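You operate a simulated robot arm through the tools that you are given. There is no shell and no other tool.

Carry out the task below with a simulated robot arm. There is one attempt and no reset: what you move stays moved.

JOB
Wipe the smudge off the 55 % tile, then put it away.
Fine: use the wiping block and put it back; the tile goes in the tiles drawer; shut the drawer. What is to be rubbed or washed off counts as gone when no trace of it is left.

Only the result counts: the job must be done as asked and must still hold three seconds after the hand-in. Knocking over, shifting, dropping, spilling or breaking anything else fails it.

ROBOT AND FRAMES
A 6-joint arm with a two-finger gripper, fixed in place. Base frame: the origin is at the foot of the arm, x ahead of it, y to its left, z up. Readings come in cm, degrees, newtons and seconds.
Its first joint turns from -166.0 to 166.0 degrees. Payload 2.54 kg.
The tool frame sits at the grasp point between the pads (the TCP): z along the fingers, y along the line on which they close. The tips reach 3 cm beyond it. The gripper opens to 11.6 cm. The gripper's body begins 9.5 cm behind the TCP.
Orientation is told as [roll, pitch, yaw] about the base's x, y, z axes, in that order, counted from this pose: with the fingers straight down and closing along the base's y, the tool's x points along the base's -x, its y along +y and its z along -z.

CONTROLS
- The arm moves only by the tool drive_tool. Its arguments are lists of equal length, an entry for each row: "slide": the shift along the base's x, y, z in units of 300 mm (1.0 is 300 mm), a list of three; "angular": the turn, a rotation vector about the base's x, y, z in units of 180 degrees (1.0 is 180 degrees), a list of three; "hand": the closure, from 0 (fully open) to 1 (shut). In form: {"slide": [[dx, dy, dz], ...], "angular": [[wx, wy, wz], ...], "hand": [hand, ...]}. A call has 1 to 20 rows; each row is the pose to reach, as a shift and turn from the pose commanded when the call began. A call with a number of a shift or a turn outside -1 to 1 is refused whole. Rows are played at 5 a second. More than 5 cm and 8.6 degrees between two rows, or a gripper value outside its range, and nothing of the call is played. A pose out of reach is approached as far as the arm can. The call stops where the force on the tool passes 80 N (or 10 N more than at its start, if that is more) or the arm is blocked; 0.2 s more then pass. The fingers move at their own pace (about 7.2 cm/s each) and stop on an object; they squeeze with about 33 N. The grip force told is the motor's: it shows also when the fingers shut on nothing. Time passes only in rows, and 0.2 s behind the last, so rows that repeat a pose let the fingers close. It gives the time, the measured TCP pose, the force on the tool (base axes), the opening and the grip force at its end, in the units of the frame above (readings bear some noise), with the torque about the TCP (base axes, N m) and any sound that the robot's microphone picked up.
- Cameras (640 x 400 px; columns grow to the right, rows downward): "scene" is fixed at [6.07, -65.33, 155.49]; the picture's right is [0.71, -0.70, 0.00], its down [-0.39, -0.40, -0.83] and it looks along [0.58, 0.59, -0.56] (base axes); focal length 312 px, centre (320, 200). "wrist" rides on the gripper at [6.9, -1.5, -12.2] in the tool frame; the picture's right is [0.21, 0.98, 0.00], its down [-0.83, 0.18, -0.53] and it looks along [-0.52, 0.11, 0.85] (tool axes); focal length 251 px, centre (320, 200). There is no depth. A picture from a camera that has moved, and an enlarged one, comes with that camera's place and axes in the base frame and with its lens. The place of the scene camera against the robot may be out by one fixed shift of up to 1.2 cm in any direction.
- grab_frame(camera): a new picture of that camera. It takes no simulated time.
- close_up(camera, box): a new picture of the part [left, top, right, bottom] of that camera's present view, enlarged. It takes no simulated time.
- finish_job(): hands the job in; it is judged then, once.

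Places have to be worked out from the pictures, the camera data and where the tool is seen. Open the gripper and draw the arm clear of the work before you hand the job in, unless the task says otherwise.

The tools are called after "Call:" by a JSON object that holds its "method" and its "body". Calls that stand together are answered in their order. drive_tool: Moves the arm, as the interface text tells. Its arguments: {"type":"object","properties":{"slide":{"type":"array"},"angular":{"type":"array"},"hand":{"type":"array"}},"required":["slide","angular","hand"]} The other tools are called the same way: grab_frame (camera) takes a picture; close_up (camera, box) takes an enlarged picture of a part of a camera's view; finish_job () hands the job in.

At the start:

```text
time_s: 0.0
ee_pos: [53.6, 12.11, 104.17]
tool_rot: [0.0, -0.2, 0.0]
ft_force: [-0.5, -0.1, 0.1]
wrist_torque: [0.0, -0.04, -0.02]
finger_gap: 11.61
grip_force: 0.0
```

scene: 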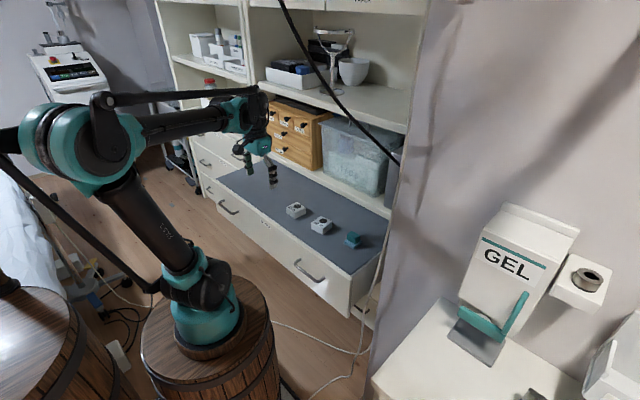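
wrist: 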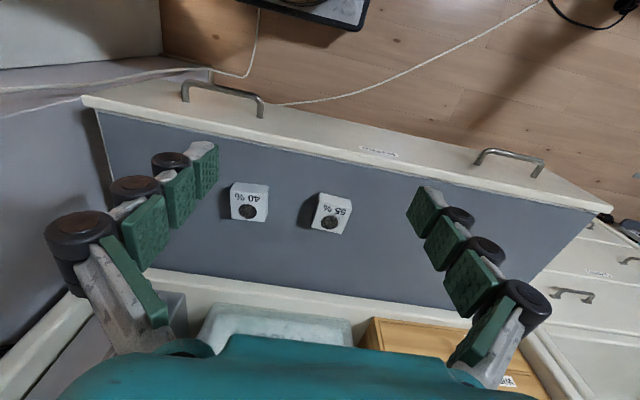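

I'll begin by looking closely at the work area: two tiles (40 % and 55 %), a teal wiping block, and drawers of a small wooden box.

Call:
{"method": "close_up", "body": {"camera": "scene", "box": [200, 80, 420, 300]}}

Call:
{"method": "close_up", "body": {"camera": "scene", "box": [270, 190, 380, 260]}}

Call:
{"method": "close_up", "body": {"camera": "scene", "box": [250, 85, 350, 185]}}

Call:
{"method": "close_up", "body": {"camera": "wrist", "box": [200, 150, 400, 270]}}

```text
1.82 times, centred on (310, 190) of scene
camera zoom: at [6.07, -65.33, 155.49], right [0.71, -0.7, 0.0], down [-0.39, -0.4, -0.83], along [0.58, 0.59, -0.56], focal length 568 px, centre (338, 218)
```

zoom: 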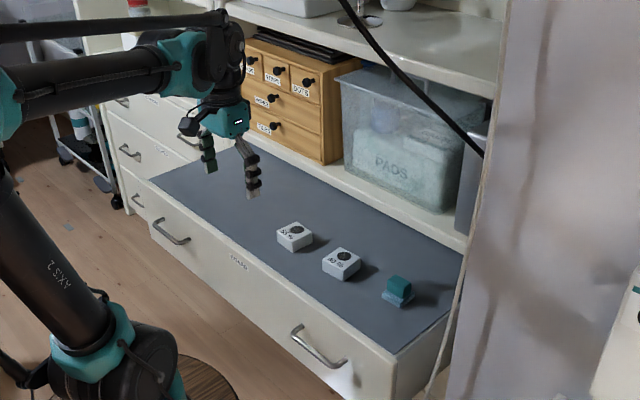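

```text
5.71 times, centred on (325, 225) of scene
camera zoom: at [6.07, -65.33, 155.49], right [0.71, -0.7, 0.0], down [-0.39, -0.4, -0.83], along [0.58, 0.59, -0.56], focal length 1784 px, centre (291, 57)
```

zoom: 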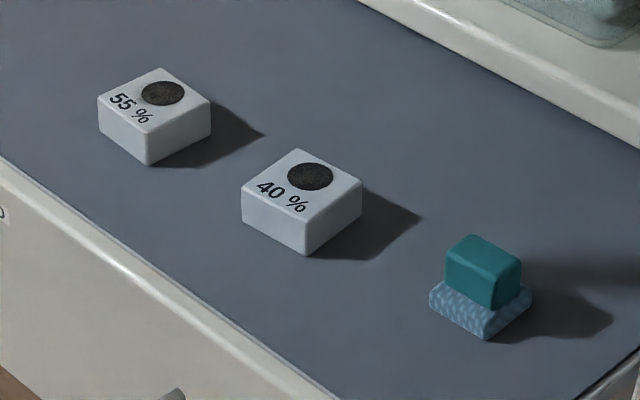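

```text
4.00 times, centred on (300, 135) of scene
camera zoom: at [6.07, -65.33, 155.49], right [0.71, -0.7, 0.0], down [-0.39, -0.4, -0.83], along [0.58, 0.59, -0.56], focal length 1248 px, centre (400, 460)
```

zoom: 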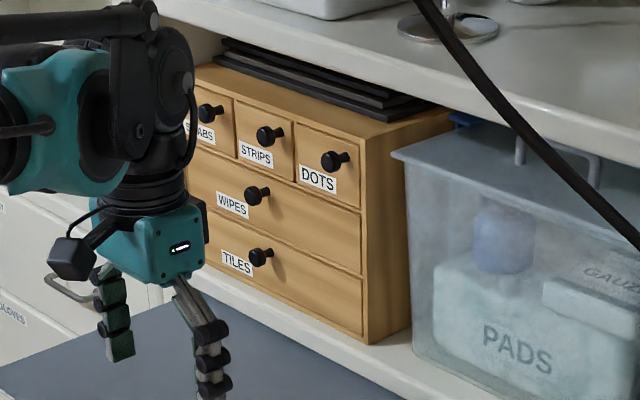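

```text
3.20 times, centred on (300, 210) of wrist
camera zoom: at [46.63, 10.61, 116.35], right [-0.21, 0.98, 0.0], down [0.83, 0.18, 0.54], along [0.52, 0.11, -0.84], focal length 805 px, centre (384, 168)
```

zoom: 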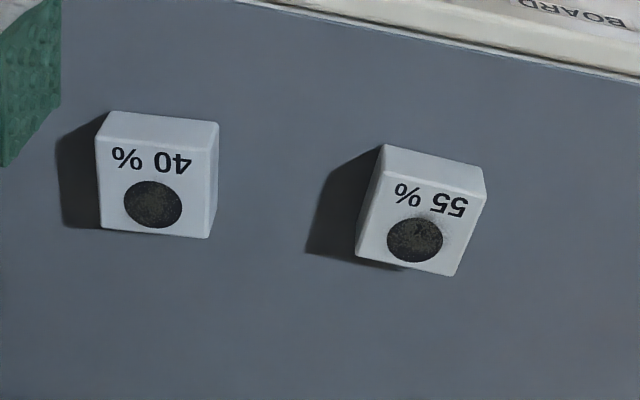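

From both views the 55 % tile sits at about (74, 18, top 78) cm, the 40 % tile at (76, 5), the block near (77, -11), and the TILES knob near (96, 52, 88). I'll move over the tile for a closer look.

Call:
{"method": "drive_tool", "body": {"slide": [[0.12, 0.032, -0.09], [0.24, 0.065, -0.18], [0.36, 0.1, -0.28], [0.48, 0.13, -0.373], [0.48, 0.13, -0.373]], "angular": [[0, 0, 0], [0, 0, 0], [0, 0, 0], [0, 0, 0], [0, 0, 0]], "hand": [0, 0, 0, 0, 0]}}

Call:
{"method": "grab_frame", "body": {"camera": "wrist"}}

Call:
{"method": "close_up", "body": {"camera": "wrist", "box": [200, 150, 440, 300]}}

Call:
{"method": "close_up", "body": {"camera": "scene", "box": [200, 80, 420, 300]}}

```text
time_s: 1.2
ee_pos: [67.85, 15.93, 92.82]
tool_rot: [0.0, 0.0, 0.0]
ft_force: [0.2, 0.4, 0.7]
wrist_torque: [0.04, -0.01, 0.01]
finger_gap: 11.57
grip_force: 0.1
```

```text
taken
camera wrist: at [61.04, 14.51, 104.98], right [-0.21, 0.98, 0.0], down [0.83, 0.18, 0.53], along [0.52, 0.11, -0.84], focal length 251 px, centre (320, 200)
```

wrist: 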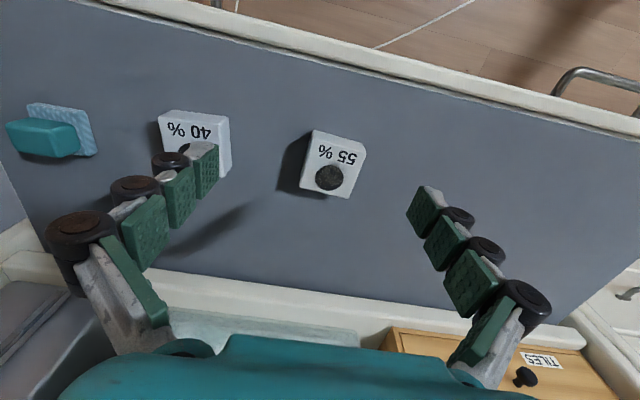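

```text
2.67 times, centred on (320, 225) of wrist
camera zoom: at [61.04, 14.51, 104.98], right [-0.21, 0.98, 0.0], down [0.83, 0.18, 0.53], along [0.52, 0.11, -0.84], focal length 670 px, centre (320, 133)
```

zoom: 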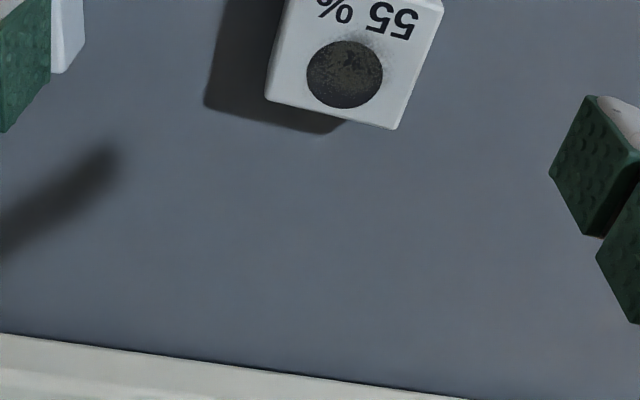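

```text
1.82 times, centred on (310, 190) of scene
camera zoom: at [6.07, -65.33, 155.49], right [0.71, -0.7, 0.0], down [-0.39, -0.4, -0.83], along [0.58, 0.59, -0.56], focal length 568 px, centre (338, 218)
```

zoom: 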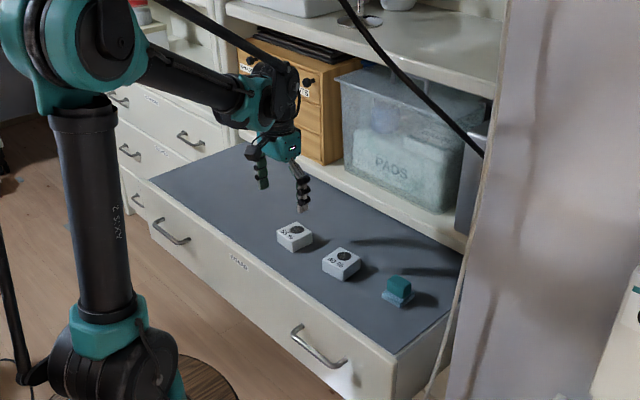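

The block, both tiles and the TILES knob are all visible from here. I'll enlarge each of them.

Call:
{"method": "close_up", "body": {"camera": "wrist", "box": [270, 110, 390, 210]}}

Call:
{"method": "close_up", "body": {"camera": "wrist", "box": [0, 80, 120, 180]}}

Call:
{"method": "close_up", "body": {"camera": "wrist", "box": [380, 290, 640, 400]}}

Call:
{"method": "close_up", "body": {"camera": "wrist", "box": [140, 90, 260, 190]}}

```text
4.00 times, centred on (330, 160) of wrist
camera zoom: at [61.04, 14.51, 104.98], right [-0.21, 0.98, 0.0], down [0.83, 0.18, 0.53], along [0.52, 0.11, -0.84], focal length 1006 px, centre (280, 360)
```

zoom: 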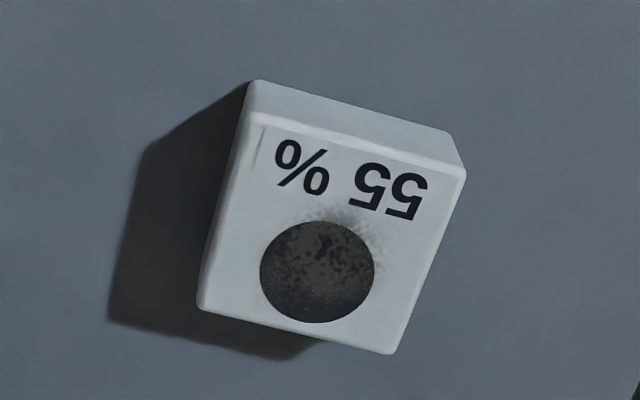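

```text
4.00 times, centred on (60, 130) of wrist
camera zoom: at [61.04, 14.51, 104.98], right [-0.21, 0.98, 0.0], down [0.83, 0.18, 0.53], along [0.52, 0.11, -0.84], focal length 1006 px, centre (1360, 480)
```

zoom: 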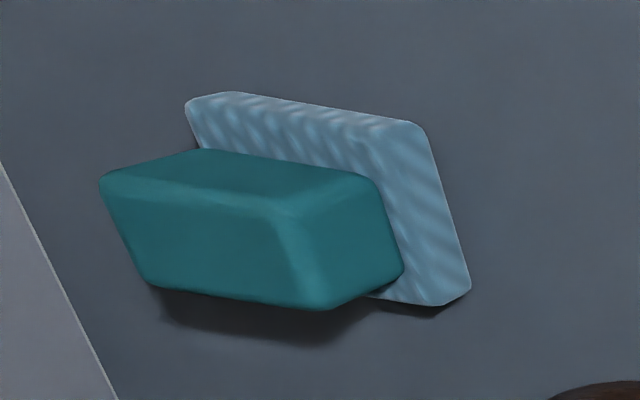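

```text
2.46 times, centred on (510, 345) of wrist
camera zoom: at [61.04, 14.51, 104.98], right [-0.21, 0.98, 0.0], down [0.83, 0.18, 0.53], along [0.52, 0.11, -0.84], focal length 619 px, centre (-148, -157)
```

zoom: 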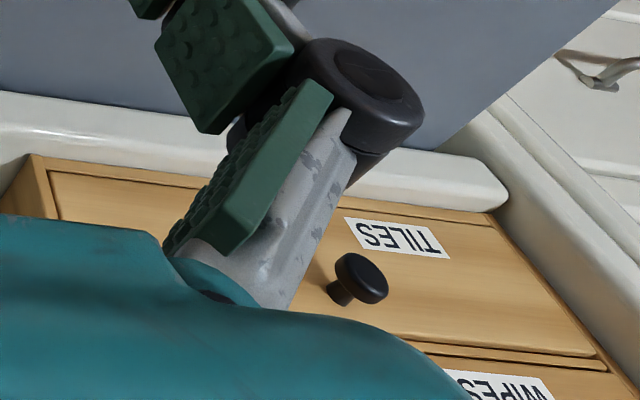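

```text
4.00 times, centred on (200, 140) of wrist
camera zoom: at [61.04, 14.51, 104.98], right [-0.21, 0.98, 0.0], down [0.83, 0.18, 0.53], along [0.52, 0.11, -0.84], focal length 1006 px, centre (800, 440)
```

zoom: 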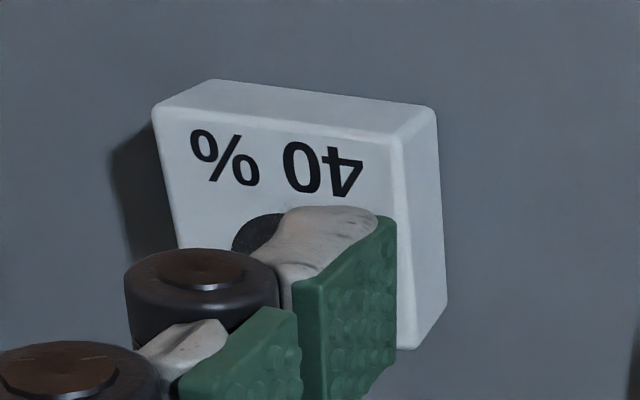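

The smudge is a haze over the disc and beside it on the 55 % tile, which is about 6 cm square and nearly square to the base. I'll slide sideways at the same height to get a second view for heights, and to see the block.

Call:
{"method": "drive_tool", "body": {"slide": [[0, -0.14, 0], [0, -0.28, 0], [0, -0.42, 0], [0, -0.56, 0], [0, -0.7, 0], [0, -0.8, 0], [0, -0.8, 0], [0, -0.8, 0]], "angular": [[0, 0, 0], [0, 0, 0], [0, 0, 0], [0, 0, 0], [0, 0, 0], [0, 0, 0], [0, 0, 0], [0, 0, 0]], "hand": [0, 0, 0, 0, 0, 0, 0, 0]}}

Call:
{"method": "grab_frame", "body": {"camera": "wrist"}}

Call:
{"method": "close_up", "body": {"camera": "wrist", "box": [240, 110, 360, 210]}}

Call:
{"method": "close_up", "body": {"camera": "wrist", "box": [500, 180, 640, 320]}}

```text
time_s: 3.0
ee_pos: [68.08, -8.08, 93.16]
tool_rot: [-0.1, -0.1, 0.1]
ft_force: [-0.3, 0.2, 0.3]
wrist_torque: [0.02, -0.02, -0.01]
finger_gap: 11.58
grip_force: 0.1
```

```text
taken
camera wrist: at [61.16, -9.61, 105.32], right [-0.21, 0.98, 0.0], down [0.83, 0.18, 0.54], along [0.52, 0.11, -0.84], focal length 251 px, centre (320, 200)
```

wrist: 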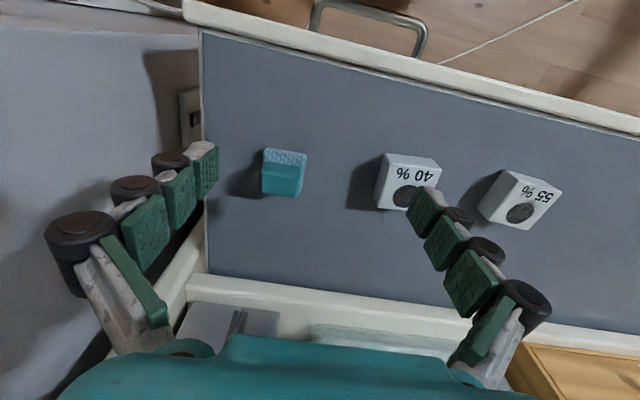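

```text
4.00 times, centred on (300, 160) of wrist
camera zoom: at [61.16, -9.61, 105.32], right [-0.21, 0.98, 0.0], down [0.83, 0.18, 0.54], along [0.52, 0.11, -0.84], focal length 1006 px, centre (400, 360)
```

zoom: 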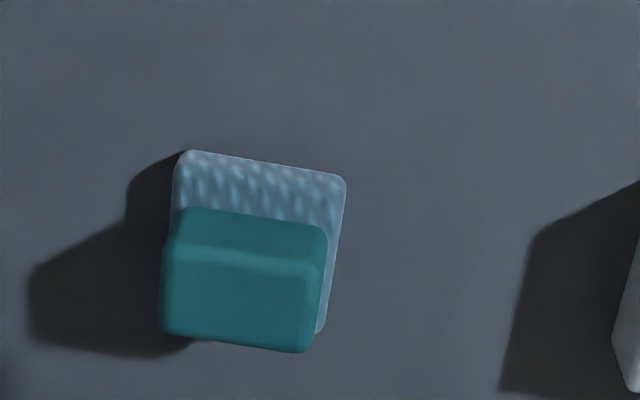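

```text
2.86 times, centred on (570, 250) of wrist
camera zoom: at [61.16, -9.61, 105.32], right [-0.21, 0.98, 0.0], down [0.83, 0.18, 0.54], along [0.52, 0.11, -0.84], focal length 718 px, centre (-394, 57)
```

zoom: 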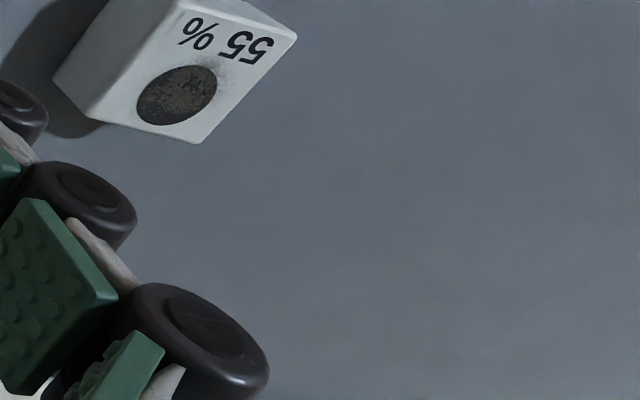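

Triangulating the two views puts the table near z≈76.9, the tile top at ≈80.1 with its centre around (72.5, 18.3), and the block handle top at ≈81.2 around (75.0, -11.1), turned about +4°. I'll move above the block and check the alignment.

Call:
{"method": "drive_tool", "body": {"slide": [[0.1, -0.04, -0.06], [0.2, -0.08, -0.12], [0.2367, -0.1033, -0.15], [0.2367, -0.1033, -0.15], [0.2367, -0.1033, -0.15]], "angular": [[0, 0, 0.01], [0, 0, 0.02], [0, 0, 0.0222], [0, 0, 0.0222], [0, 0, 0.0222]], "hand": [0, 0, 0, 0.15, 0.15]}}

Call:
{"method": "grab_frame", "body": {"camera": "wrist"}}

Call:
{"method": "close_up", "body": {"camera": "scene", "box": [300, 180, 400, 260]}}

```text
time_s: 4.2
ee_pos: [75.11, -11.16, 88.53]
tool_rot: [0.1, 0.0, 4.0]
ft_force: [0.1, 0.2, 1.1]
wrist_torque: [0.02, -0.01, 0.0]
finger_gap: 9.87
grip_force: 0.1
```

```text
taken
camera wrist: at [68.28, -13.23, 100.68], right [-0.28, 0.96, 0.0], down [0.81, 0.24, 0.53], along [0.51, 0.15, -0.84], focal length 251 px, centre (320, 200)
```

wrist: 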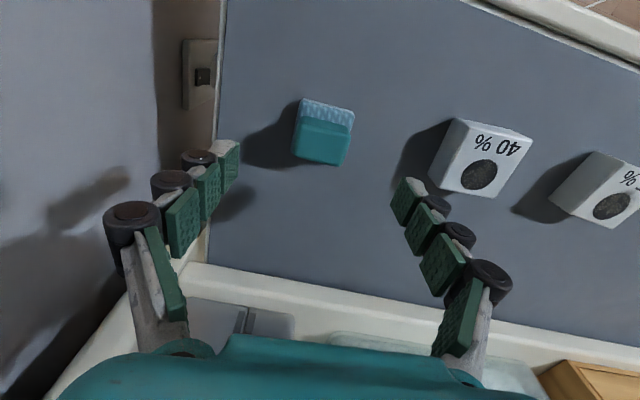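

```text
5.00 times, centred on (350, 220) of scene
camera zoom: at [6.07, -65.33, 155.49], right [0.71, -0.7, 0.0], down [-0.39, -0.4, -0.83], along [0.58, 0.59, -0.56], focal length 1561 px, centre (170, 100)
```

zoom: 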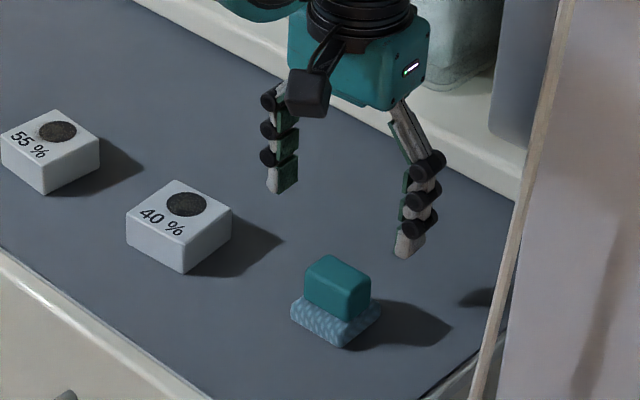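

The block lies right where I expected under the tool. I'll zoom in to gauge the pad thickness and edges before lowering.

Call:
{"method": "close_up", "body": {"camera": "wrist", "box": [270, 80, 370, 180]}}

Call:
{"method": "close_up", "body": {"camera": "scene", "box": [335, 220, 385, 255]}}

```text
4.00 times, centred on (320, 130) of wrist
camera zoom: at [68.28, -13.23, 100.68], right [-0.28, 0.96, 0.0], down [0.81, 0.24, 0.53], along [0.51, 0.15, -0.84], focal length 1006 px, centre (320, 480)
```

zoom: 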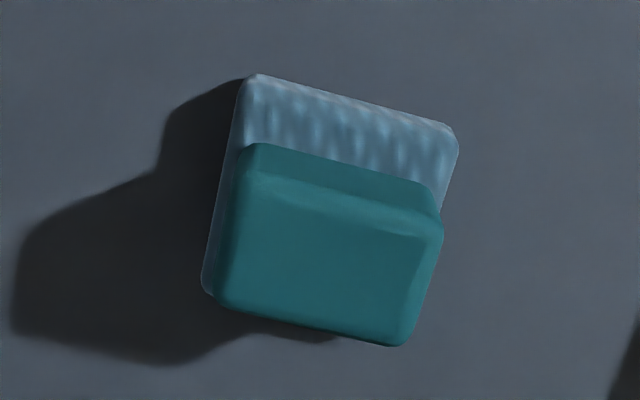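

```text
11.43 times, centred on (360, 238) of scene
camera zoom: at [6.07, -65.33, 155.49], right [0.71, -0.7, 0.0], down [-0.39, -0.4, -0.83], along [0.58, 0.59, -0.56], focal length 3567 px, centre (-137, -229)
```

zoom: 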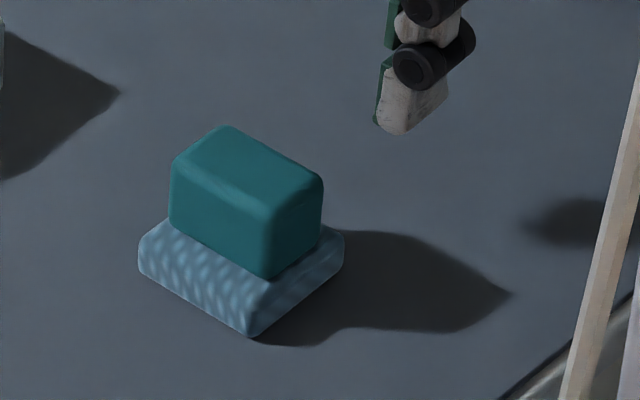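

The handle stands about 2.9 cm above a pad roughly 1.4 cm thick, so TCP z≈81.8 keeps the tips just above the pad. I'll lower and close on the handle.

Call:
{"method": "drive_tool", "body": {"slide": [[0, 0, -0.08], [0, 0, -0.15], [0, 0, -0.2], [0, 0, -0.2227], [0, 0, -0.2227], [0, 0, -0.2227], [0, 0, -0.2227], [0, 0, -0.2227], [0, 0, -0.2227]], "angular": [[0, 0, 0], [0, 0, 0], [0, 0, 0], [0, 0, 0], [0, 0, 0], [0, 0, 0], [0, 0, 0], [0, 0, 0], [0, 0, 0]], "hand": [0.3, 0.3, 0.3, 0.3, 0.45, 0.55, 0.7, 1, 1]}}

Call:
{"method": "grab_frame", "body": {"camera": "wrist"}}

Call:
{"method": "close_up", "body": {"camera": "scene", "box": [320, 210, 400, 260]}}

```text
time_s: 6.2
ee_pos: [74.96, -11.08, 81.81]
tool_rot: [0.0, -0.1, 4.1]
ft_force: [0.1, 0.2, 2.8]
wrist_torque: [-0.04, -0.03, -0.04]
finger_gap: 4.3
grip_force: 33.1
```

```text
taken
camera wrist: at [68.1, -13.14, 94.02], right [-0.28, 0.96, 0.0], down [0.81, 0.24, 0.54], along [0.51, 0.15, -0.84], focal length 251 px, centre (320, 200)
```

wrist: 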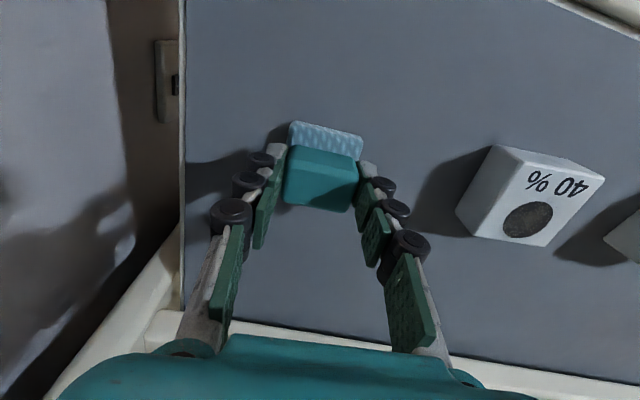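

```text
8.00 times, centred on (360, 235) of scene
camera zoom: at [6.07, -65.33, 155.49], right [0.71, -0.7, 0.0], down [-0.39, -0.4, -0.83], along [0.58, 0.59, -0.56], focal length 2497 px, centre (0, -80)
```

zoom: 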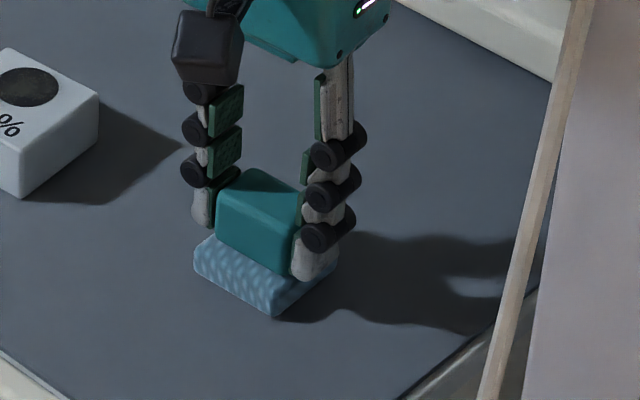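

The handle is gripped (gap 4.3 cm, 33 N). I'll lift it, carry it high over the 40 % tile, and stop above the 55 % tile.

Call:
{"method": "drive_tool", "body": {"slide": [[0, 0, 0.05], [0, 0, 0.17], [0, 0, 0.3], [0, 0.12, 0.32], [0, 0.26, 0.32], [-0.02, 0.4, 0.32], [-0.03, 0.54, 0.32], [-0.05, 0.68, 0.32], [-0.06, 0.82, 0.32], [-0.08, 0.93, 0.32], [-0.08, 0.9867, 0.3], [-0.08, 0.9867, 0.25], [-0.08, 0.9867, 0.2], [-0.08, 0.9867, 0.2]], "angular": [[0, 0, 0], [0, 0, 0], [0, 0, 0], [0, 0, 0], [0, 0, 0], [0, 0, 0], [0, 0, 0], [0, 0, -0.01], [0, 0, -0.02], [0, 0, -0.038], [0, 0, -0.038], [0, 0, -0.038], [0, 0, -0.038], [0, 0, -0.038]], "hand": [1, 1, 1, 1, 1, 1, 1, 1, 1, 1, 1, 1, 1, 1]}}

Call:
{"method": "grab_frame", "body": {"camera": "wrist"}}

Call:
{"method": "close_up", "body": {"camera": "scene", "box": [250, 170, 380, 260]}}

```text
time_s: 9.2
ee_pos: [72.78, 18.38, 87.61]
tool_rot: [-0.1, -0.1, -2.9]
ft_force: [0.2, -0.4, 0.0]
wrist_torque: [-0.03, -0.03, -0.01]
finger_gap: 4.27
grip_force: 32.8
```

```text
taken
camera wrist: at [65.71, 17.14, 99.9], right [-0.17, 0.99, 0.0], down [0.83, 0.14, 0.53], along [0.53, 0.09, -0.84], focal length 251 px, centre (320, 200)
```

wrist: 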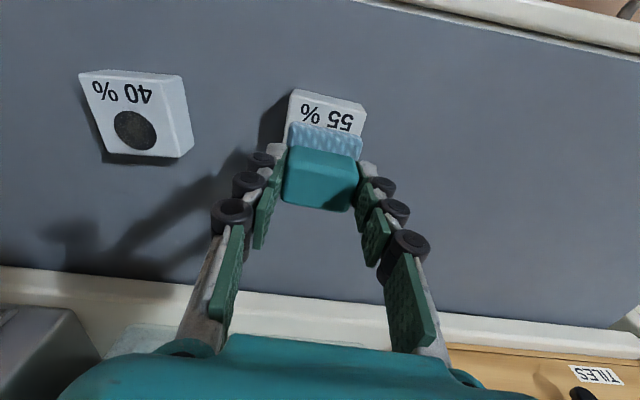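

```text
4.44 times, centred on (315, 215) of scene
camera zoom: at [6.07, -65.33, 155.49], right [0.71, -0.7, 0.0], down [-0.39, -0.4, -0.83], along [0.58, 0.59, -0.56], focal length 1387 px, centre (342, 133)
```

zoom: 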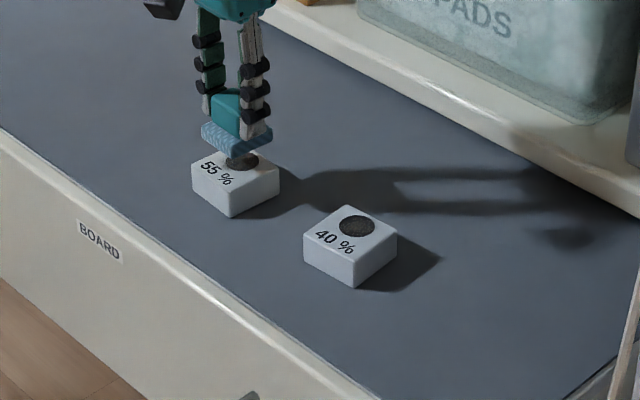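

The block hangs over the tile, its underside about 2.7 cm above the top face. I'll lower slowly, reading the force to find contact.

Call:
{"method": "drive_tool", "body": {"slide": [[0, 0, -0.04], [0, 0, -0.07], [0, 0, -0.085], [0, 0, -0.085]], "angular": [[0, 0, 0], [0, 0, 0], [0, 0, 0], [0, 0, 0]], "hand": [1, 1, 1, 1]}}

Call:
{"method": "drive_tool", "body": {"slide": [[0, 0, -0.005], [0, 0, -0.005]], "angular": [[0, 0, 0], [0, 0, 0]], "hand": [1, 1]}}

```text
time_s: 10.2
ee_pos: [72.7, 18.38, 85.2]
tool_rot: [0.0, -0.1, -2.9]
ft_force: [0.6, 0.1, -0.7]
wrist_torque: [0.01, 0.02, -0.01]
finger_gap: 4.28
grip_force: 33.0
```

```text
time_s: 10.8
ee_pos: [72.66, 18.33, 85.11]
tool_rot: [0.0, 0.0, -2.8]
ft_force: [0.0, 0.2, -1.3]
wrist_torque: [-0.02, -0.01, 0.0]
finger_gap: 4.27
grip_force: 33.7
```

No contact yet, so I'll keep lowering in small steps.

Call:
{"method": "drive_tool", "body": {"slide": [[0, 0, -0.005], [0, 0, -0.005]], "angular": [[0, 0, 0], [0, 0, 0]], "hand": [1, 1]}}

Call:
{"method": "drive_tool", "body": {"slide": [[0, 0, -0.005], [0, 0, -0.005]], "angular": [[0, 0, 0], [0, 0, 0]], "hand": [1, 1]}}

Call:
{"method": "drive_tool", "body": {"slide": [[0, 0, -0.005], [0, 0, -0.005]], "angular": [[0, 0, 0], [0, 0, 0]], "hand": [1, 1]}}

```text
time_s: 11.4
ee_pos: [72.72, 18.55, 84.94]
tool_rot: [0.0, -0.1, -2.8]
ft_force: [6.2, 3.3, 36.2]
wrist_torque: [0.14, -0.27, -0.03]
finger_gap: 4.27
grip_force: 33.3
```

```text
time_s: 12.0
ee_pos: [72.61, 18.42, 84.86]
tool_rot: [0.0, -0.1, -2.9]
ft_force: [1.0, 4.7, 36.7]
wrist_torque: [0.18, 0.03, -0.03]
finger_gap: 4.28
grip_force: 33.6
```

```text
time_s: 12.6
ee_pos: [72.58, 18.41, 84.77]
tool_rot: [-0.1, -0.1, -2.9]
ft_force: [1.3, -2.1, 38.1]
wrist_torque: [-0.06, -0.04, -0.01]
finger_gap: 4.26
grip_force: 33.0
```

Contact came at about z 84.95, and the force levels off near 37 N as the block slips slightly in the grip. I'll ease up a little for a lighter wiping pressure.

Call:
{"method": "drive_tool", "body": {"slide": [[0, 0, 0.0015], [0, 0, 0.0015]], "angular": [[0, 0, 0], [0, 0, 0]], "hand": [1, 1]}}

```text
time_s: 13.2
ee_pos: [72.72, 18.4, 84.55]
tool_rot: [0.1, -0.1, -2.8]
ft_force: [-4.1, -4.0, 17.0]
wrist_torque: [-0.19, 0.19, -0.01]
finger_gap: 4.28
grip_force: 32.9
```

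Pressure is now about 17 N. I'll do short strokes in x, then check how the tile behaves.

Call:
{"method": "drive_tool", "body": {"slide": [[-0.02, 0, 0], [-0.04, 0, 0], [-0.02, 0, 0], [0, 0, 0], [0.02, 0, 0], [0.04, 0, 0], [0.02, 0, 0], [0, 0, 0]], "angular": [[0, 0, 0], [0, 0, 0], [0, 0, 0], [0, 0, 0], [0, 0, 0], [0, 0, 0], [0, 0, 0], [0, 0, 0]], "hand": [1, 1, 1, 1, 1, 1, 1, 1]}}

Call:
{"method": "close_up", "body": {"camera": "wrist", "box": [220, 60, 420, 220]}}

Call:
{"method": "close_up", "body": {"camera": "scene", "box": [260, 180, 360, 250]}}

```text
time_s: 15.0
ee_pos: [72.83, 18.6, 84.74]
tool_rot: [0.1, -0.1, -2.8]
ft_force: [-0.4, 0.5, -0.3]
wrist_torque: [-0.01, 0.01, 0.0]
finger_gap: 4.26
grip_force: 32.5
```

```text
2.50 times, centred on (320, 140) of wrist
camera zoom: at [65.76, 17.43, 96.92], right [-0.17, 0.99, 0.0], down [0.83, 0.14, 0.53], along [0.53, 0.09, -0.84], focal length 629 px, centre (320, 350)
```

zoom: 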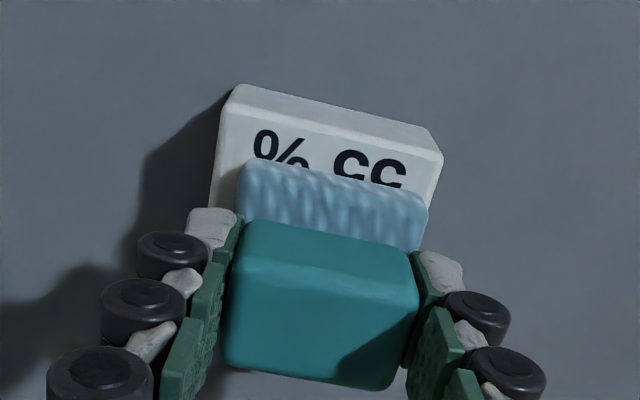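

```text
5.71 times, centred on (310, 215) of scene
camera zoom: at [6.07, -65.33, 155.49], right [0.71, -0.7, 0.0], down [-0.39, -0.4, -0.83], along [0.58, 0.59, -0.56], focal length 1784 px, centre (377, 114)
```

zoom: 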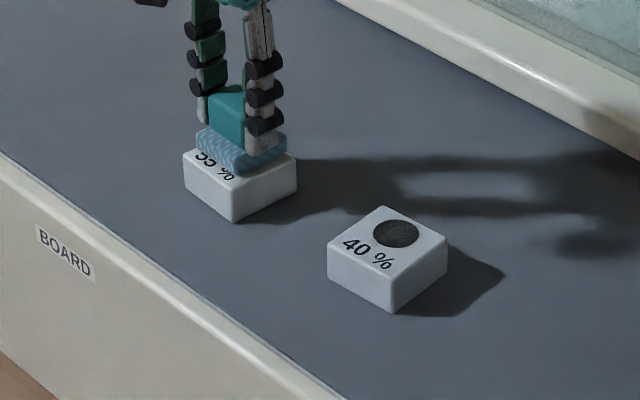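

Contact eased to zero during the strokes. I'll lower slightly by feel and then stroke in both directions.

Call:
{"method": "drive_tool", "body": {"slide": [[0, 0, -0.003], [0, 0, -0.003]], "angular": [[0, 0, 0], [0, 0, 0]], "hand": [1, 1]}}

Call:
{"method": "drive_tool", "body": {"slide": [[0, 0, -0.002], [0, 0, -0.002]], "angular": [[0, 0, 0], [0, 0, 0]], "hand": [1, 1]}}

```text
time_s: 15.6
ee_pos: [72.81, 18.55, 84.62]
tool_rot: [0.0, -0.1, -2.9]
ft_force: [7.7, 0.9, 19.9]
wrist_torque: [0.04, -0.27, 0.03]
finger_gap: 4.28
grip_force: 33.2
```

```text
time_s: 16.2
ee_pos: [72.57, 18.59, 84.5]
tool_rot: [-0.1, -0.1, -2.9]
ft_force: [6.5, 1.4, 36.2]
wrist_torque: [0.03, -0.19, -0.02]
finger_gap: 4.29
grip_force: 32.7
```

Pressing firmly now at about 36 N. I'll rub in a cross and box pattern of ±1.2 cm.

Call:
{"method": "drive_tool", "body": {"slide": [[-0.02, 0, 0], [-0.04, 0, 0], [-0.04, 0.02, 0], [-0.02, 0.03, 0], [0, 0.03, 0], [0.02, 0.03, 0], [0.04, 0.02, 0], [0.04, 0, 0], [0.04, -0.02, 0], [0.02, -0.03, 0], [0, -0.03, 0], [-0.02, -0.03, 0], [-0.04, -0.02, 0], [-0.04, 0, 0], [-0.02, 0, 0], [0, 0, 0]], "angular": [[0, 0, 0], [0, 0, 0], [0, 0, 0], [0, 0, 0], [0, 0, 0], [0, 0, 0], [0, 0, 0], [0, 0, 0], [0, 0, 0], [0, 0, 0], [0, 0, 0], [0, 0, 0], [0, 0, 0], [0, 0, 0], [0, 0, 0], [0, 0, 0]], "hand": [1, 1, 1, 1, 1, 1, 1, 1, 1, 1, 1, 1, 1, 1, 1, 1]}}

Call:
{"method": "close_up", "body": {"camera": "wrist", "box": [220, 60, 420, 220]}}

Call:
{"method": "close_up", "body": {"camera": "scene", "box": [260, 180, 360, 250]}}

```text
time_s: 19.6
ee_pos: [72.75, 18.44, 84.56]
tool_rot: [0.1, -0.1, -2.9]
ft_force: [-1.6, 0.4, 2.5]
wrist_torque: [0.03, 0.02, 0.01]
finger_gap: 4.29
grip_force: 33.1
```

```text
2.50 times, centred on (320, 140) of wrist
camera zoom: at [65.64, 17.32, 96.75], right [-0.17, 0.99, 0.0], down [0.83, 0.14, 0.54], along [0.53, 0.09, -0.84], focal length 629 px, centre (320, 350)
```

zoom: 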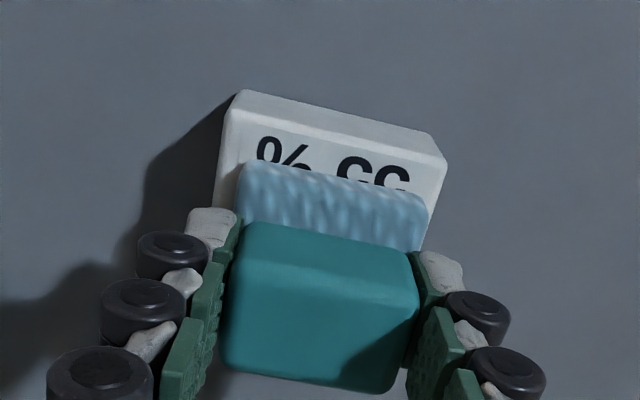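

```text
5.71 times, centred on (310, 215) of scene
camera zoom: at [6.07, -65.33, 155.49], right [0.71, -0.7, 0.0], down [-0.39, -0.4, -0.83], along [0.58, 0.59, -0.56], focal length 1784 px, centre (377, 114)
```

zoom: 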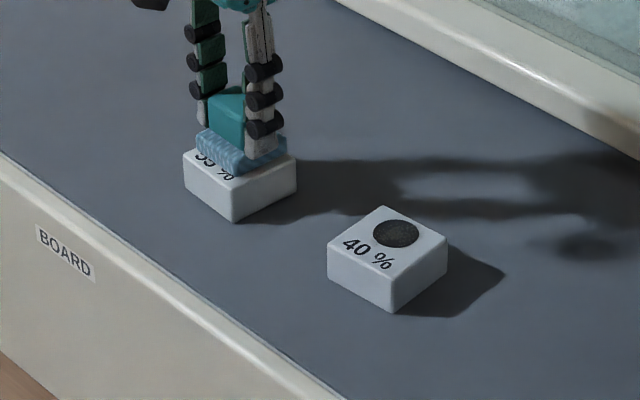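

The tile has barely moved. I'll lift and shift aside to inspect the top face.

Call:
{"method": "drive_tool", "body": {"slide": [[0, 0, 0.06], [0, 0, 0.15], [0, 0.12, 0.2], [0, 0.24, 0.2], [0, 0.24, 0.2]], "angular": [[0, 0, 0], [0, 0, 0], [0, 0, 0], [0, 0, 0], [0, 0, 0]], "hand": [1, 1, 1, 1, 1]}}

Call:
{"method": "grab_frame", "body": {"camera": "wrist"}}

Call:
{"method": "close_up", "body": {"camera": "wrist", "box": [150, 80, 270, 180]}}

Call:
{"method": "close_up", "body": {"camera": "scene", "box": [280, 190, 320, 220]}}

```text
time_s: 20.8
ee_pos: [72.78, 25.61, 90.69]
tool_rot: [0.1, -0.2, -3.0]
ft_force: [-0.7, -0.6, -0.8]
wrist_torque: [0.01, -0.01, 0.01]
finger_gap: 4.26
grip_force: 33.0
```

```text
taken
camera wrist: at [65.72, 24.41, 102.94], right [-0.17, 0.99, 0.0], down [0.83, 0.14, 0.54], along [0.53, 0.09, -0.84], focal length 251 px, centre (320, 200)
```

wrist: 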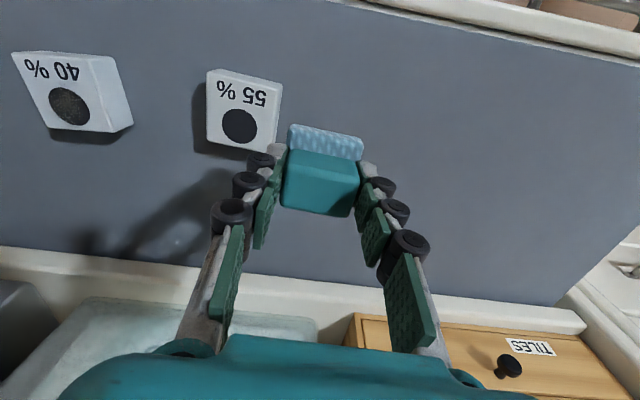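

```text
4.00 times, centred on (210, 130) of wrist
camera zoom: at [65.72, 24.41, 102.94], right [-0.17, 0.99, 0.0], down [0.83, 0.14, 0.54], along [0.53, 0.09, -0.84], focal length 1006 px, centre (760, 480)
```

zoom: 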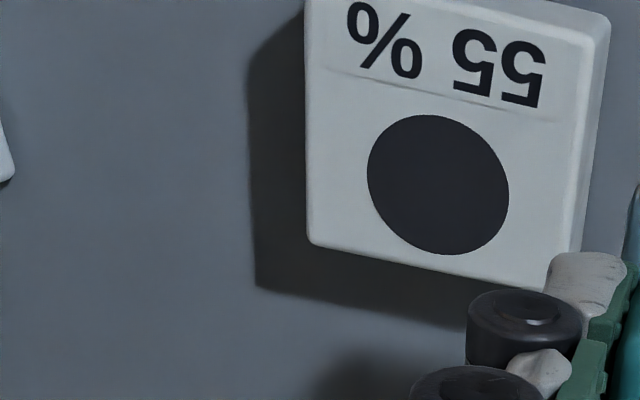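

```text
13.33 times, centred on (300, 205) of scene
camera zoom: at [6.07, -65.33, 155.49], right [0.71, -0.7, 0.0], down [-0.39, -0.4, -0.83], along [0.58, 0.59, -0.56], focal length 4162 px, centre (587, 133)
```

zoom: 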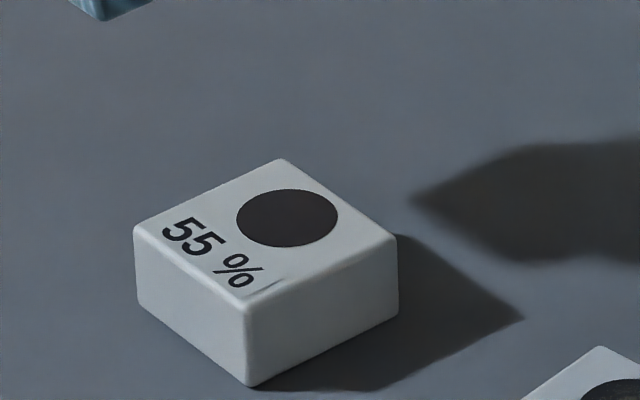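

The disc is now clean and solid, but I see faint lines near the lettering. I'll zoom in further to judge whether anything is left.

Call:
{"method": "close_up", "body": {"camera": "wrist", "box": [200, 65, 290, 135]}}

Call:
{"method": "close_up", "body": {"camera": "wrist", "box": [0, 40, 140, 140]}}

Call:
{"method": "close_up", "body": {"camera": "scene", "box": [288, 200, 308, 215]}}

```text
5.71 times, centred on (245, 100) of wrist
camera zoom: at [65.72, 24.41, 102.94], right [-0.17, 0.99, 0.0], down [0.83, 0.14, 0.54], along [0.53, 0.09, -0.84], focal length 1437 px, centre (749, 771)
```

zoom: 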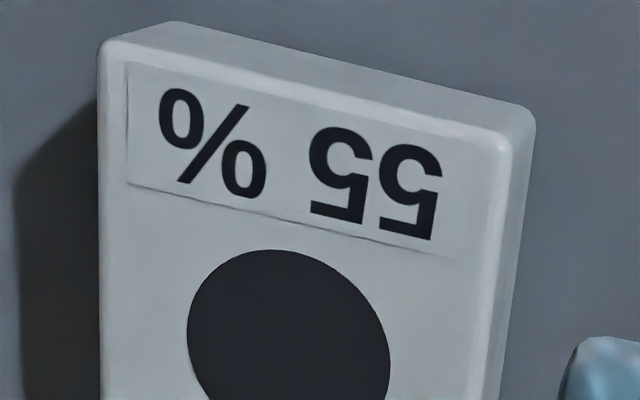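

```text
4.00 times, centred on (70, 90) of wrist
camera zoom: at [65.72, 24.41, 102.94], right [-0.17, 0.99, 0.0], down [0.83, 0.14, 0.54], along [0.53, 0.09, -0.84], focal length 1006 px, centre (1320, 640)
```

zoom: 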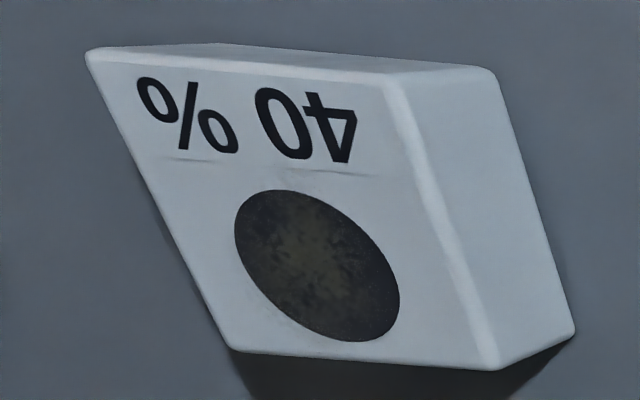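

```text
16.00 times, centred on (298, 208) of scene
camera zoom: at [6.07, -65.33, 155.49], right [0.71, -0.7, 0.0], down [-0.39, -0.4, -0.83], along [0.58, 0.59, -0.56], focal length 4994 px, centre (672, 80)
```

zoom: 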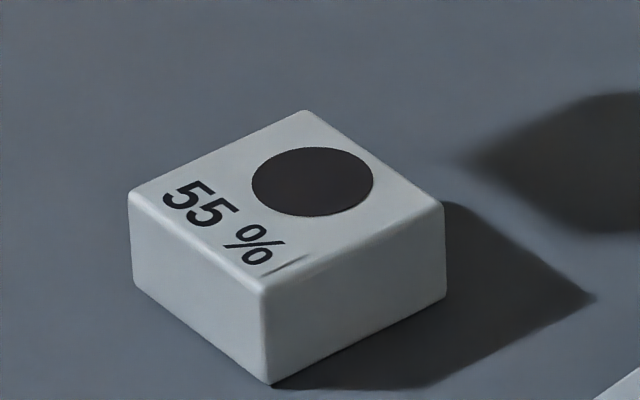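

Those lines are just the printed label's border; the 40 % tile has one too. To be safe I'll do one more wiping pass over the disc and the spot where the haze was.

Call:
{"method": "drive_tool", "body": {"slide": [[0, -0.12, 0], [-0.01, -0.24, 0], [-0.01, -0.24, -0.12], [-0.01, -0.24, -0.18], [-0.01, -0.24, -0.2], [-0.01, -0.24, -0.204], [-0.01, -0.24, -0.204]], "angular": [[0, 0, 0], [0, 0, 0], [0, 0, 0], [0, 0, 0], [0, 0, 0], [0, 0, 0], [0, 0, 0]], "hand": [1, 1, 1, 1, 1, 1, 1]}}

```text
time_s: 22.4
ee_pos: [72.48, 18.52, 84.5]
tool_rot: [-0.1, -0.2, -2.9]
ft_force: [7.4, -2.1, 31.9]
wrist_torque: [-0.1, -0.39, 0.03]
finger_gap: 4.25
grip_force: 33.2
```

Contact at 32 N. Rubbing once more, with strokes over the disc and its upper right side.

Call:
{"method": "drive_tool", "body": {"slide": [[-0.02, 0, 0], [-0.045, 0.01, 0], [-0.045, 0.03, 0], [-0.02, 0.03, 0], [0.01, 0.03, 0], [0.04, 0.03, 0], [0.04, 0.01, -0.001], [0.01, 0.01, -0.001], [-0.02, 0.01, -0.001], [-0.04, 0, -0.001], [-0.04, -0.02, -0.001], [-0.01, -0.03, -0.001], [0.02, -0.03, -0.001], [0.04, -0.02, -0.001], [0.02, 0, -0.001], [0, 0, -0.001]], "angular": [[0, 0, 0], [0, 0, 0], [0, 0, 0], [0, 0, 0], [0, 0, 0], [0, 0, 0], [0, 0, 0], [0, 0, 0], [0, 0, 0], [0, 0, 0], [0, 0, 0], [0, 0, 0], [0, 0, 0], [0, 0, 0], [0, 0, 0], [0, 0, 0]], "hand": [1, 1, 1, 1, 1, 1, 1, 1, 1, 1, 1, 1, 1, 1, 1, 1]}}

Call:
{"method": "drive_tool", "body": {"slide": [[0, 0, 0.06], [0, 0, 0.2], [0, -0.08, 0.25], [0.01, -0.2, 0.25], [0.01, -0.3, 0.25], [0.01, -0.3, 0.25]], "angular": [[0, 0, 0], [0, 0, 0], [0, 0, 0], [0, 0, 0], [0, 0, 0], [0, 0, 0]], "hand": [1, 1, 1, 1, 1, 1]}}

Call:
{"method": "grab_frame", "body": {"camera": "wrist"}}

Call:
{"method": "close_up", "body": {"camera": "wrist", "box": [380, 80, 500, 180]}}

```text
time_s: 25.8
ee_pos: [72.56, 18.41, 84.4]
tool_rot: [0.1, -0.4, -2.9]
ft_force: [18.2, -4.0, 41.1]
wrist_torque: [-0.27, -0.65, 0.04]
finger_gap: 4.25
grip_force: 32.9
```

```text
time_s: 27.2
ee_pos: [72.48, 9.44, 91.95]
tool_rot: [0.0, 0.0, -2.9]
ft_force: [0.9, 0.0, -0.4]
wrist_torque: [0.01, 0.02, 0.02]
finger_gap: 4.26
grip_force: 32.9
```

```text
taken
camera wrist: at [65.42, 8.28, 104.01], right [-0.17, 0.99, 0.0], down [0.83, 0.14, 0.53], along [0.53, 0.09, -0.84], focal length 251 px, centre (320, 200)
```

wrist: 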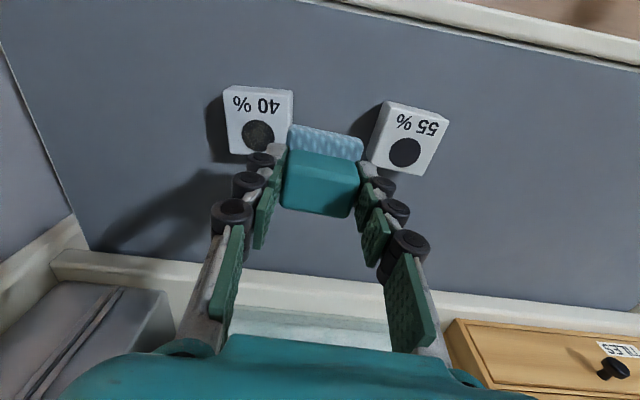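

```text
4.00 times, centred on (440, 130) of wrist
camera zoom: at [65.42, 8.28, 104.01], right [-0.17, 0.99, 0.0], down [0.83, 0.14, 0.53], along [0.53, 0.09, -0.84], focal length 1006 px, centre (-160, 480)
```

zoom: 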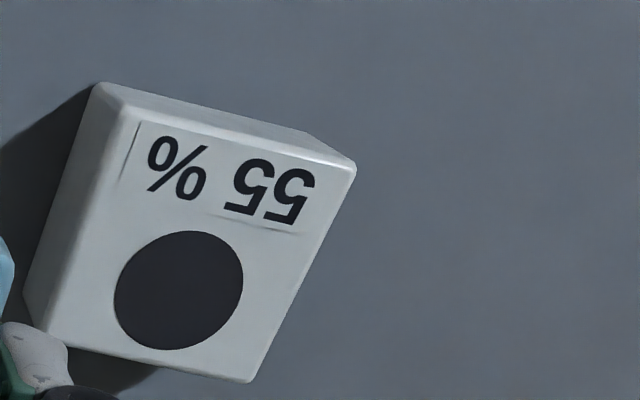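

The 55 % tile is clean. Now I'll carry the block back to where it stood (75.1, -11.1, yaw +4°), stopping just above the table.

Call:
{"method": "drive_tool", "body": {"slide": [[0.02, -0.12, 0], [0.04, -0.26, 0], [0.06, -0.4, 0], [0.08, -0.54, 0], [0.08, -0.66, 0], [0.08, -0.6867, -0.08], [0.08, -0.6867, -0.2], [0.08, -0.6867, -0.3], [0.08, -0.6867, -0.338], [0.08, -0.6867, -0.338], [0.08, -0.6867, -0.338]], "angular": [[0, 0, 0], [0, 0, 0.01], [0, 0, 0.02], [0, 0, 0.03], [0, 0, 0.038], [0, 0, 0.038], [0, 0, 0.038], [0, 0, 0.038], [0, 0, 0.038], [0, 0, 0.038], [0, 0, 0.038]], "hand": [1, 1, 1, 1, 1, 1, 1, 1, 1, 1, 1]}}

Call:
{"method": "close_up", "body": {"camera": "scene", "box": [320, 210, 400, 260]}}

```text
time_s: 29.6
ee_pos: [75.29, -11.15, 81.77]
tool_rot: [0.0, -0.1, 3.9]
ft_force: [-0.8, 0.3, -0.9]
wrist_torque: [0.0, -0.02, -0.01]
finger_gap: 4.27
grip_force: 32.7
```

```text
8.00 times, centred on (360, 235) of scene
camera zoom: at [6.07, -65.33, 155.49], right [0.71, -0.7, 0.0], down [-0.39, -0.4, -0.83], along [0.58, 0.59, -0.56], focal length 2497 px, centre (0, -80)
```

zoom: 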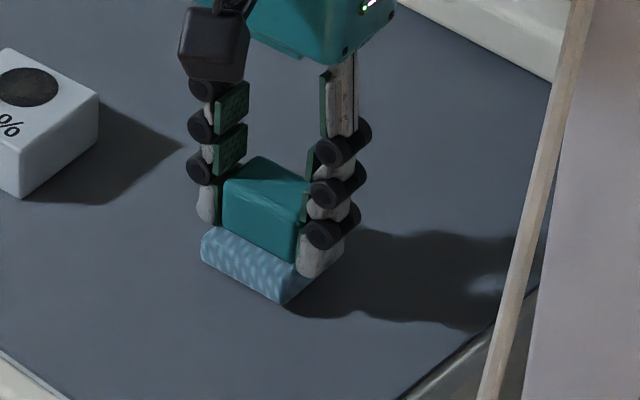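

The block has crept about 0.4 cm toward +x in the grip while rubbing. I'll shift back by that much and lower gently to contact.

Call:
{"method": "drive_tool", "body": {"slide": [[-0.014, 0, 0], [-0.014, 0, -0.006], [-0.014, 0, -0.01], [-0.014, 0, -0.01]], "angular": [[0, 0, 0], [0, 0, 0], [0, 0, 0], [0, 0, 0]], "hand": [1, 1, 1, 1]}}

Call:
{"method": "close_up", "body": {"camera": "scene", "box": [320, 210, 400, 260]}}

```text
time_s: 30.6
ee_pos: [74.66, -11.2, 81.4]
tool_rot: [0.0, -0.2, 4.0]
ft_force: [-0.4, 0.2, -0.5]
wrist_torque: [-0.03, -0.02, 0.0]
finger_gap: 4.27
grip_force: 33.2
```

```text
8.00 times, centred on (360, 235) of scene
camera zoom: at [6.07, -65.33, 155.49], right [0.71, -0.7, 0.0], down [-0.39, -0.4, -0.83], along [0.58, 0.59, -0.56], focal length 2497 px, centre (0, -80)
```

zoom: 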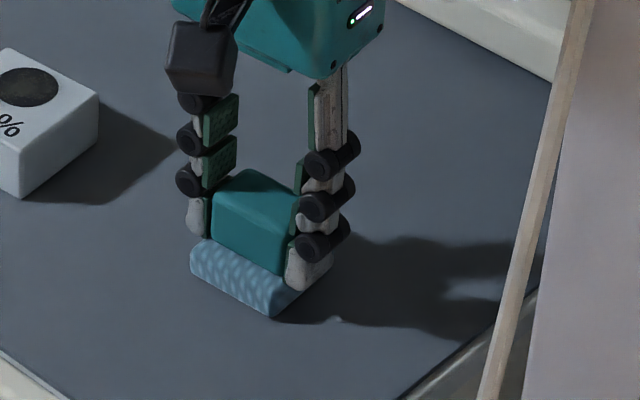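

The block now coincides with its original picture position to within 1–3 mm. I'll lower the last millimetre or two until I feel the table.

Call:
{"method": "drive_tool", "body": {"slide": [[0.004, 0, -0.002], [0.004, 0, -0.004], [0.004, 0, -0.004]], "angular": [[0, 0, 0], [0, 0, 0], [0, 0, 0]], "hand": [1, 1, 1]}}

```text
time_s: 31.4
ee_pos: [74.72, -11.02, 81.2]
tool_rot: [-0.1, -0.1, 4.0]
ft_force: [0.3, -0.1, 0.2]
wrist_torque: [-0.04, 0.02, -0.01]
finger_gap: 4.29
grip_force: 33.1
```

Still no clear contact, so I'll lower a bit more.

Call:
{"method": "drive_tool", "body": {"slide": [[0, 0, -0.003], [0, 0, -0.003]], "angular": [[0, 0, 0], [0, 0, 0]], "hand": [1, 1]}}

```text
time_s: 32.0
ee_pos: [74.81, -11.07, 81.28]
tool_rot: [0.1, -0.2, 4.1]
ft_force: [4.6, 0.4, 35.9]
wrist_torque: [0.01, -0.15, -0.02]
finger_gap: 4.27
grip_force: 33.2
```

Contact is clear at 36 N. I'll ease up slightly, open, and lift away.

Call:
{"method": "drive_tool", "body": {"slide": [[0, 0, 0.0015], [0, 0, 0.0015], [0, 0, 0.0015], [0, 0, 0.0015], [0, 0, 0.05], [0, 0, 0.15], [0, 0, 0.3], [0, 0, 0.3]], "angular": [[0, 0, 0], [0, 0, 0], [0, 0, 0], [0, 0, 0], [0, 0, 0], [0, 0, 0], [0, 0, 0], [0, 0, 0]], "hand": [1, 0.55, 0.3, 0.3, 0.3, 0.3, 0.3, 0.3]}}

Call:
{"method": "close_up", "body": {"camera": "scene", "box": [335, 220, 385, 255]}}

Call:
{"method": "grab_frame", "body": {"camera": "wrist"}}

```text
time_s: 33.8
ee_pos: [74.77, -11.01, 90.29]
tool_rot: [0.1, 0.0, 4.1]
ft_force: [0.6, -0.3, -0.1]
wrist_torque: [0.01, 0.01, 0.0]
finger_gap: 8.11
grip_force: 0.0
```

```text
11.43 times, centred on (360, 238) of scene
camera zoom: at [6.07, -65.33, 155.49], right [0.71, -0.7, 0.0], down [-0.39, -0.4, -0.83], along [0.58, 0.59, -0.56], focal length 3567 px, centre (-137, -229)
```

zoom: 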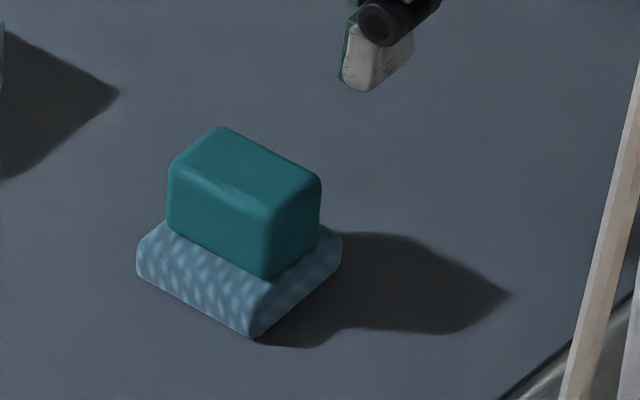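

```text
taken
camera wrist: at [67.92, -13.0, 102.49], right [-0.28, 0.96, 0.0], down [0.81, 0.24, 0.54], along [0.51, 0.15, -0.84], focal length 251 px, centre (320, 200)
```

wrist: 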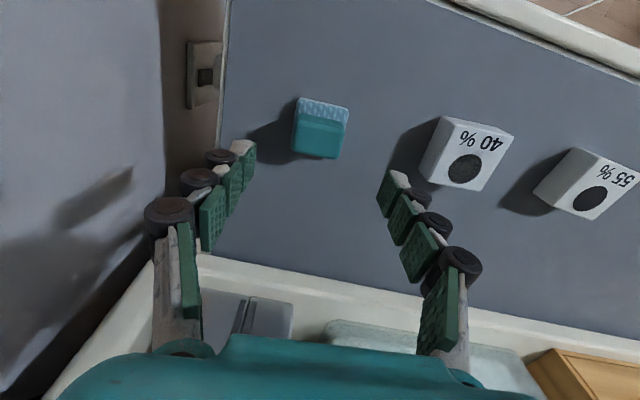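

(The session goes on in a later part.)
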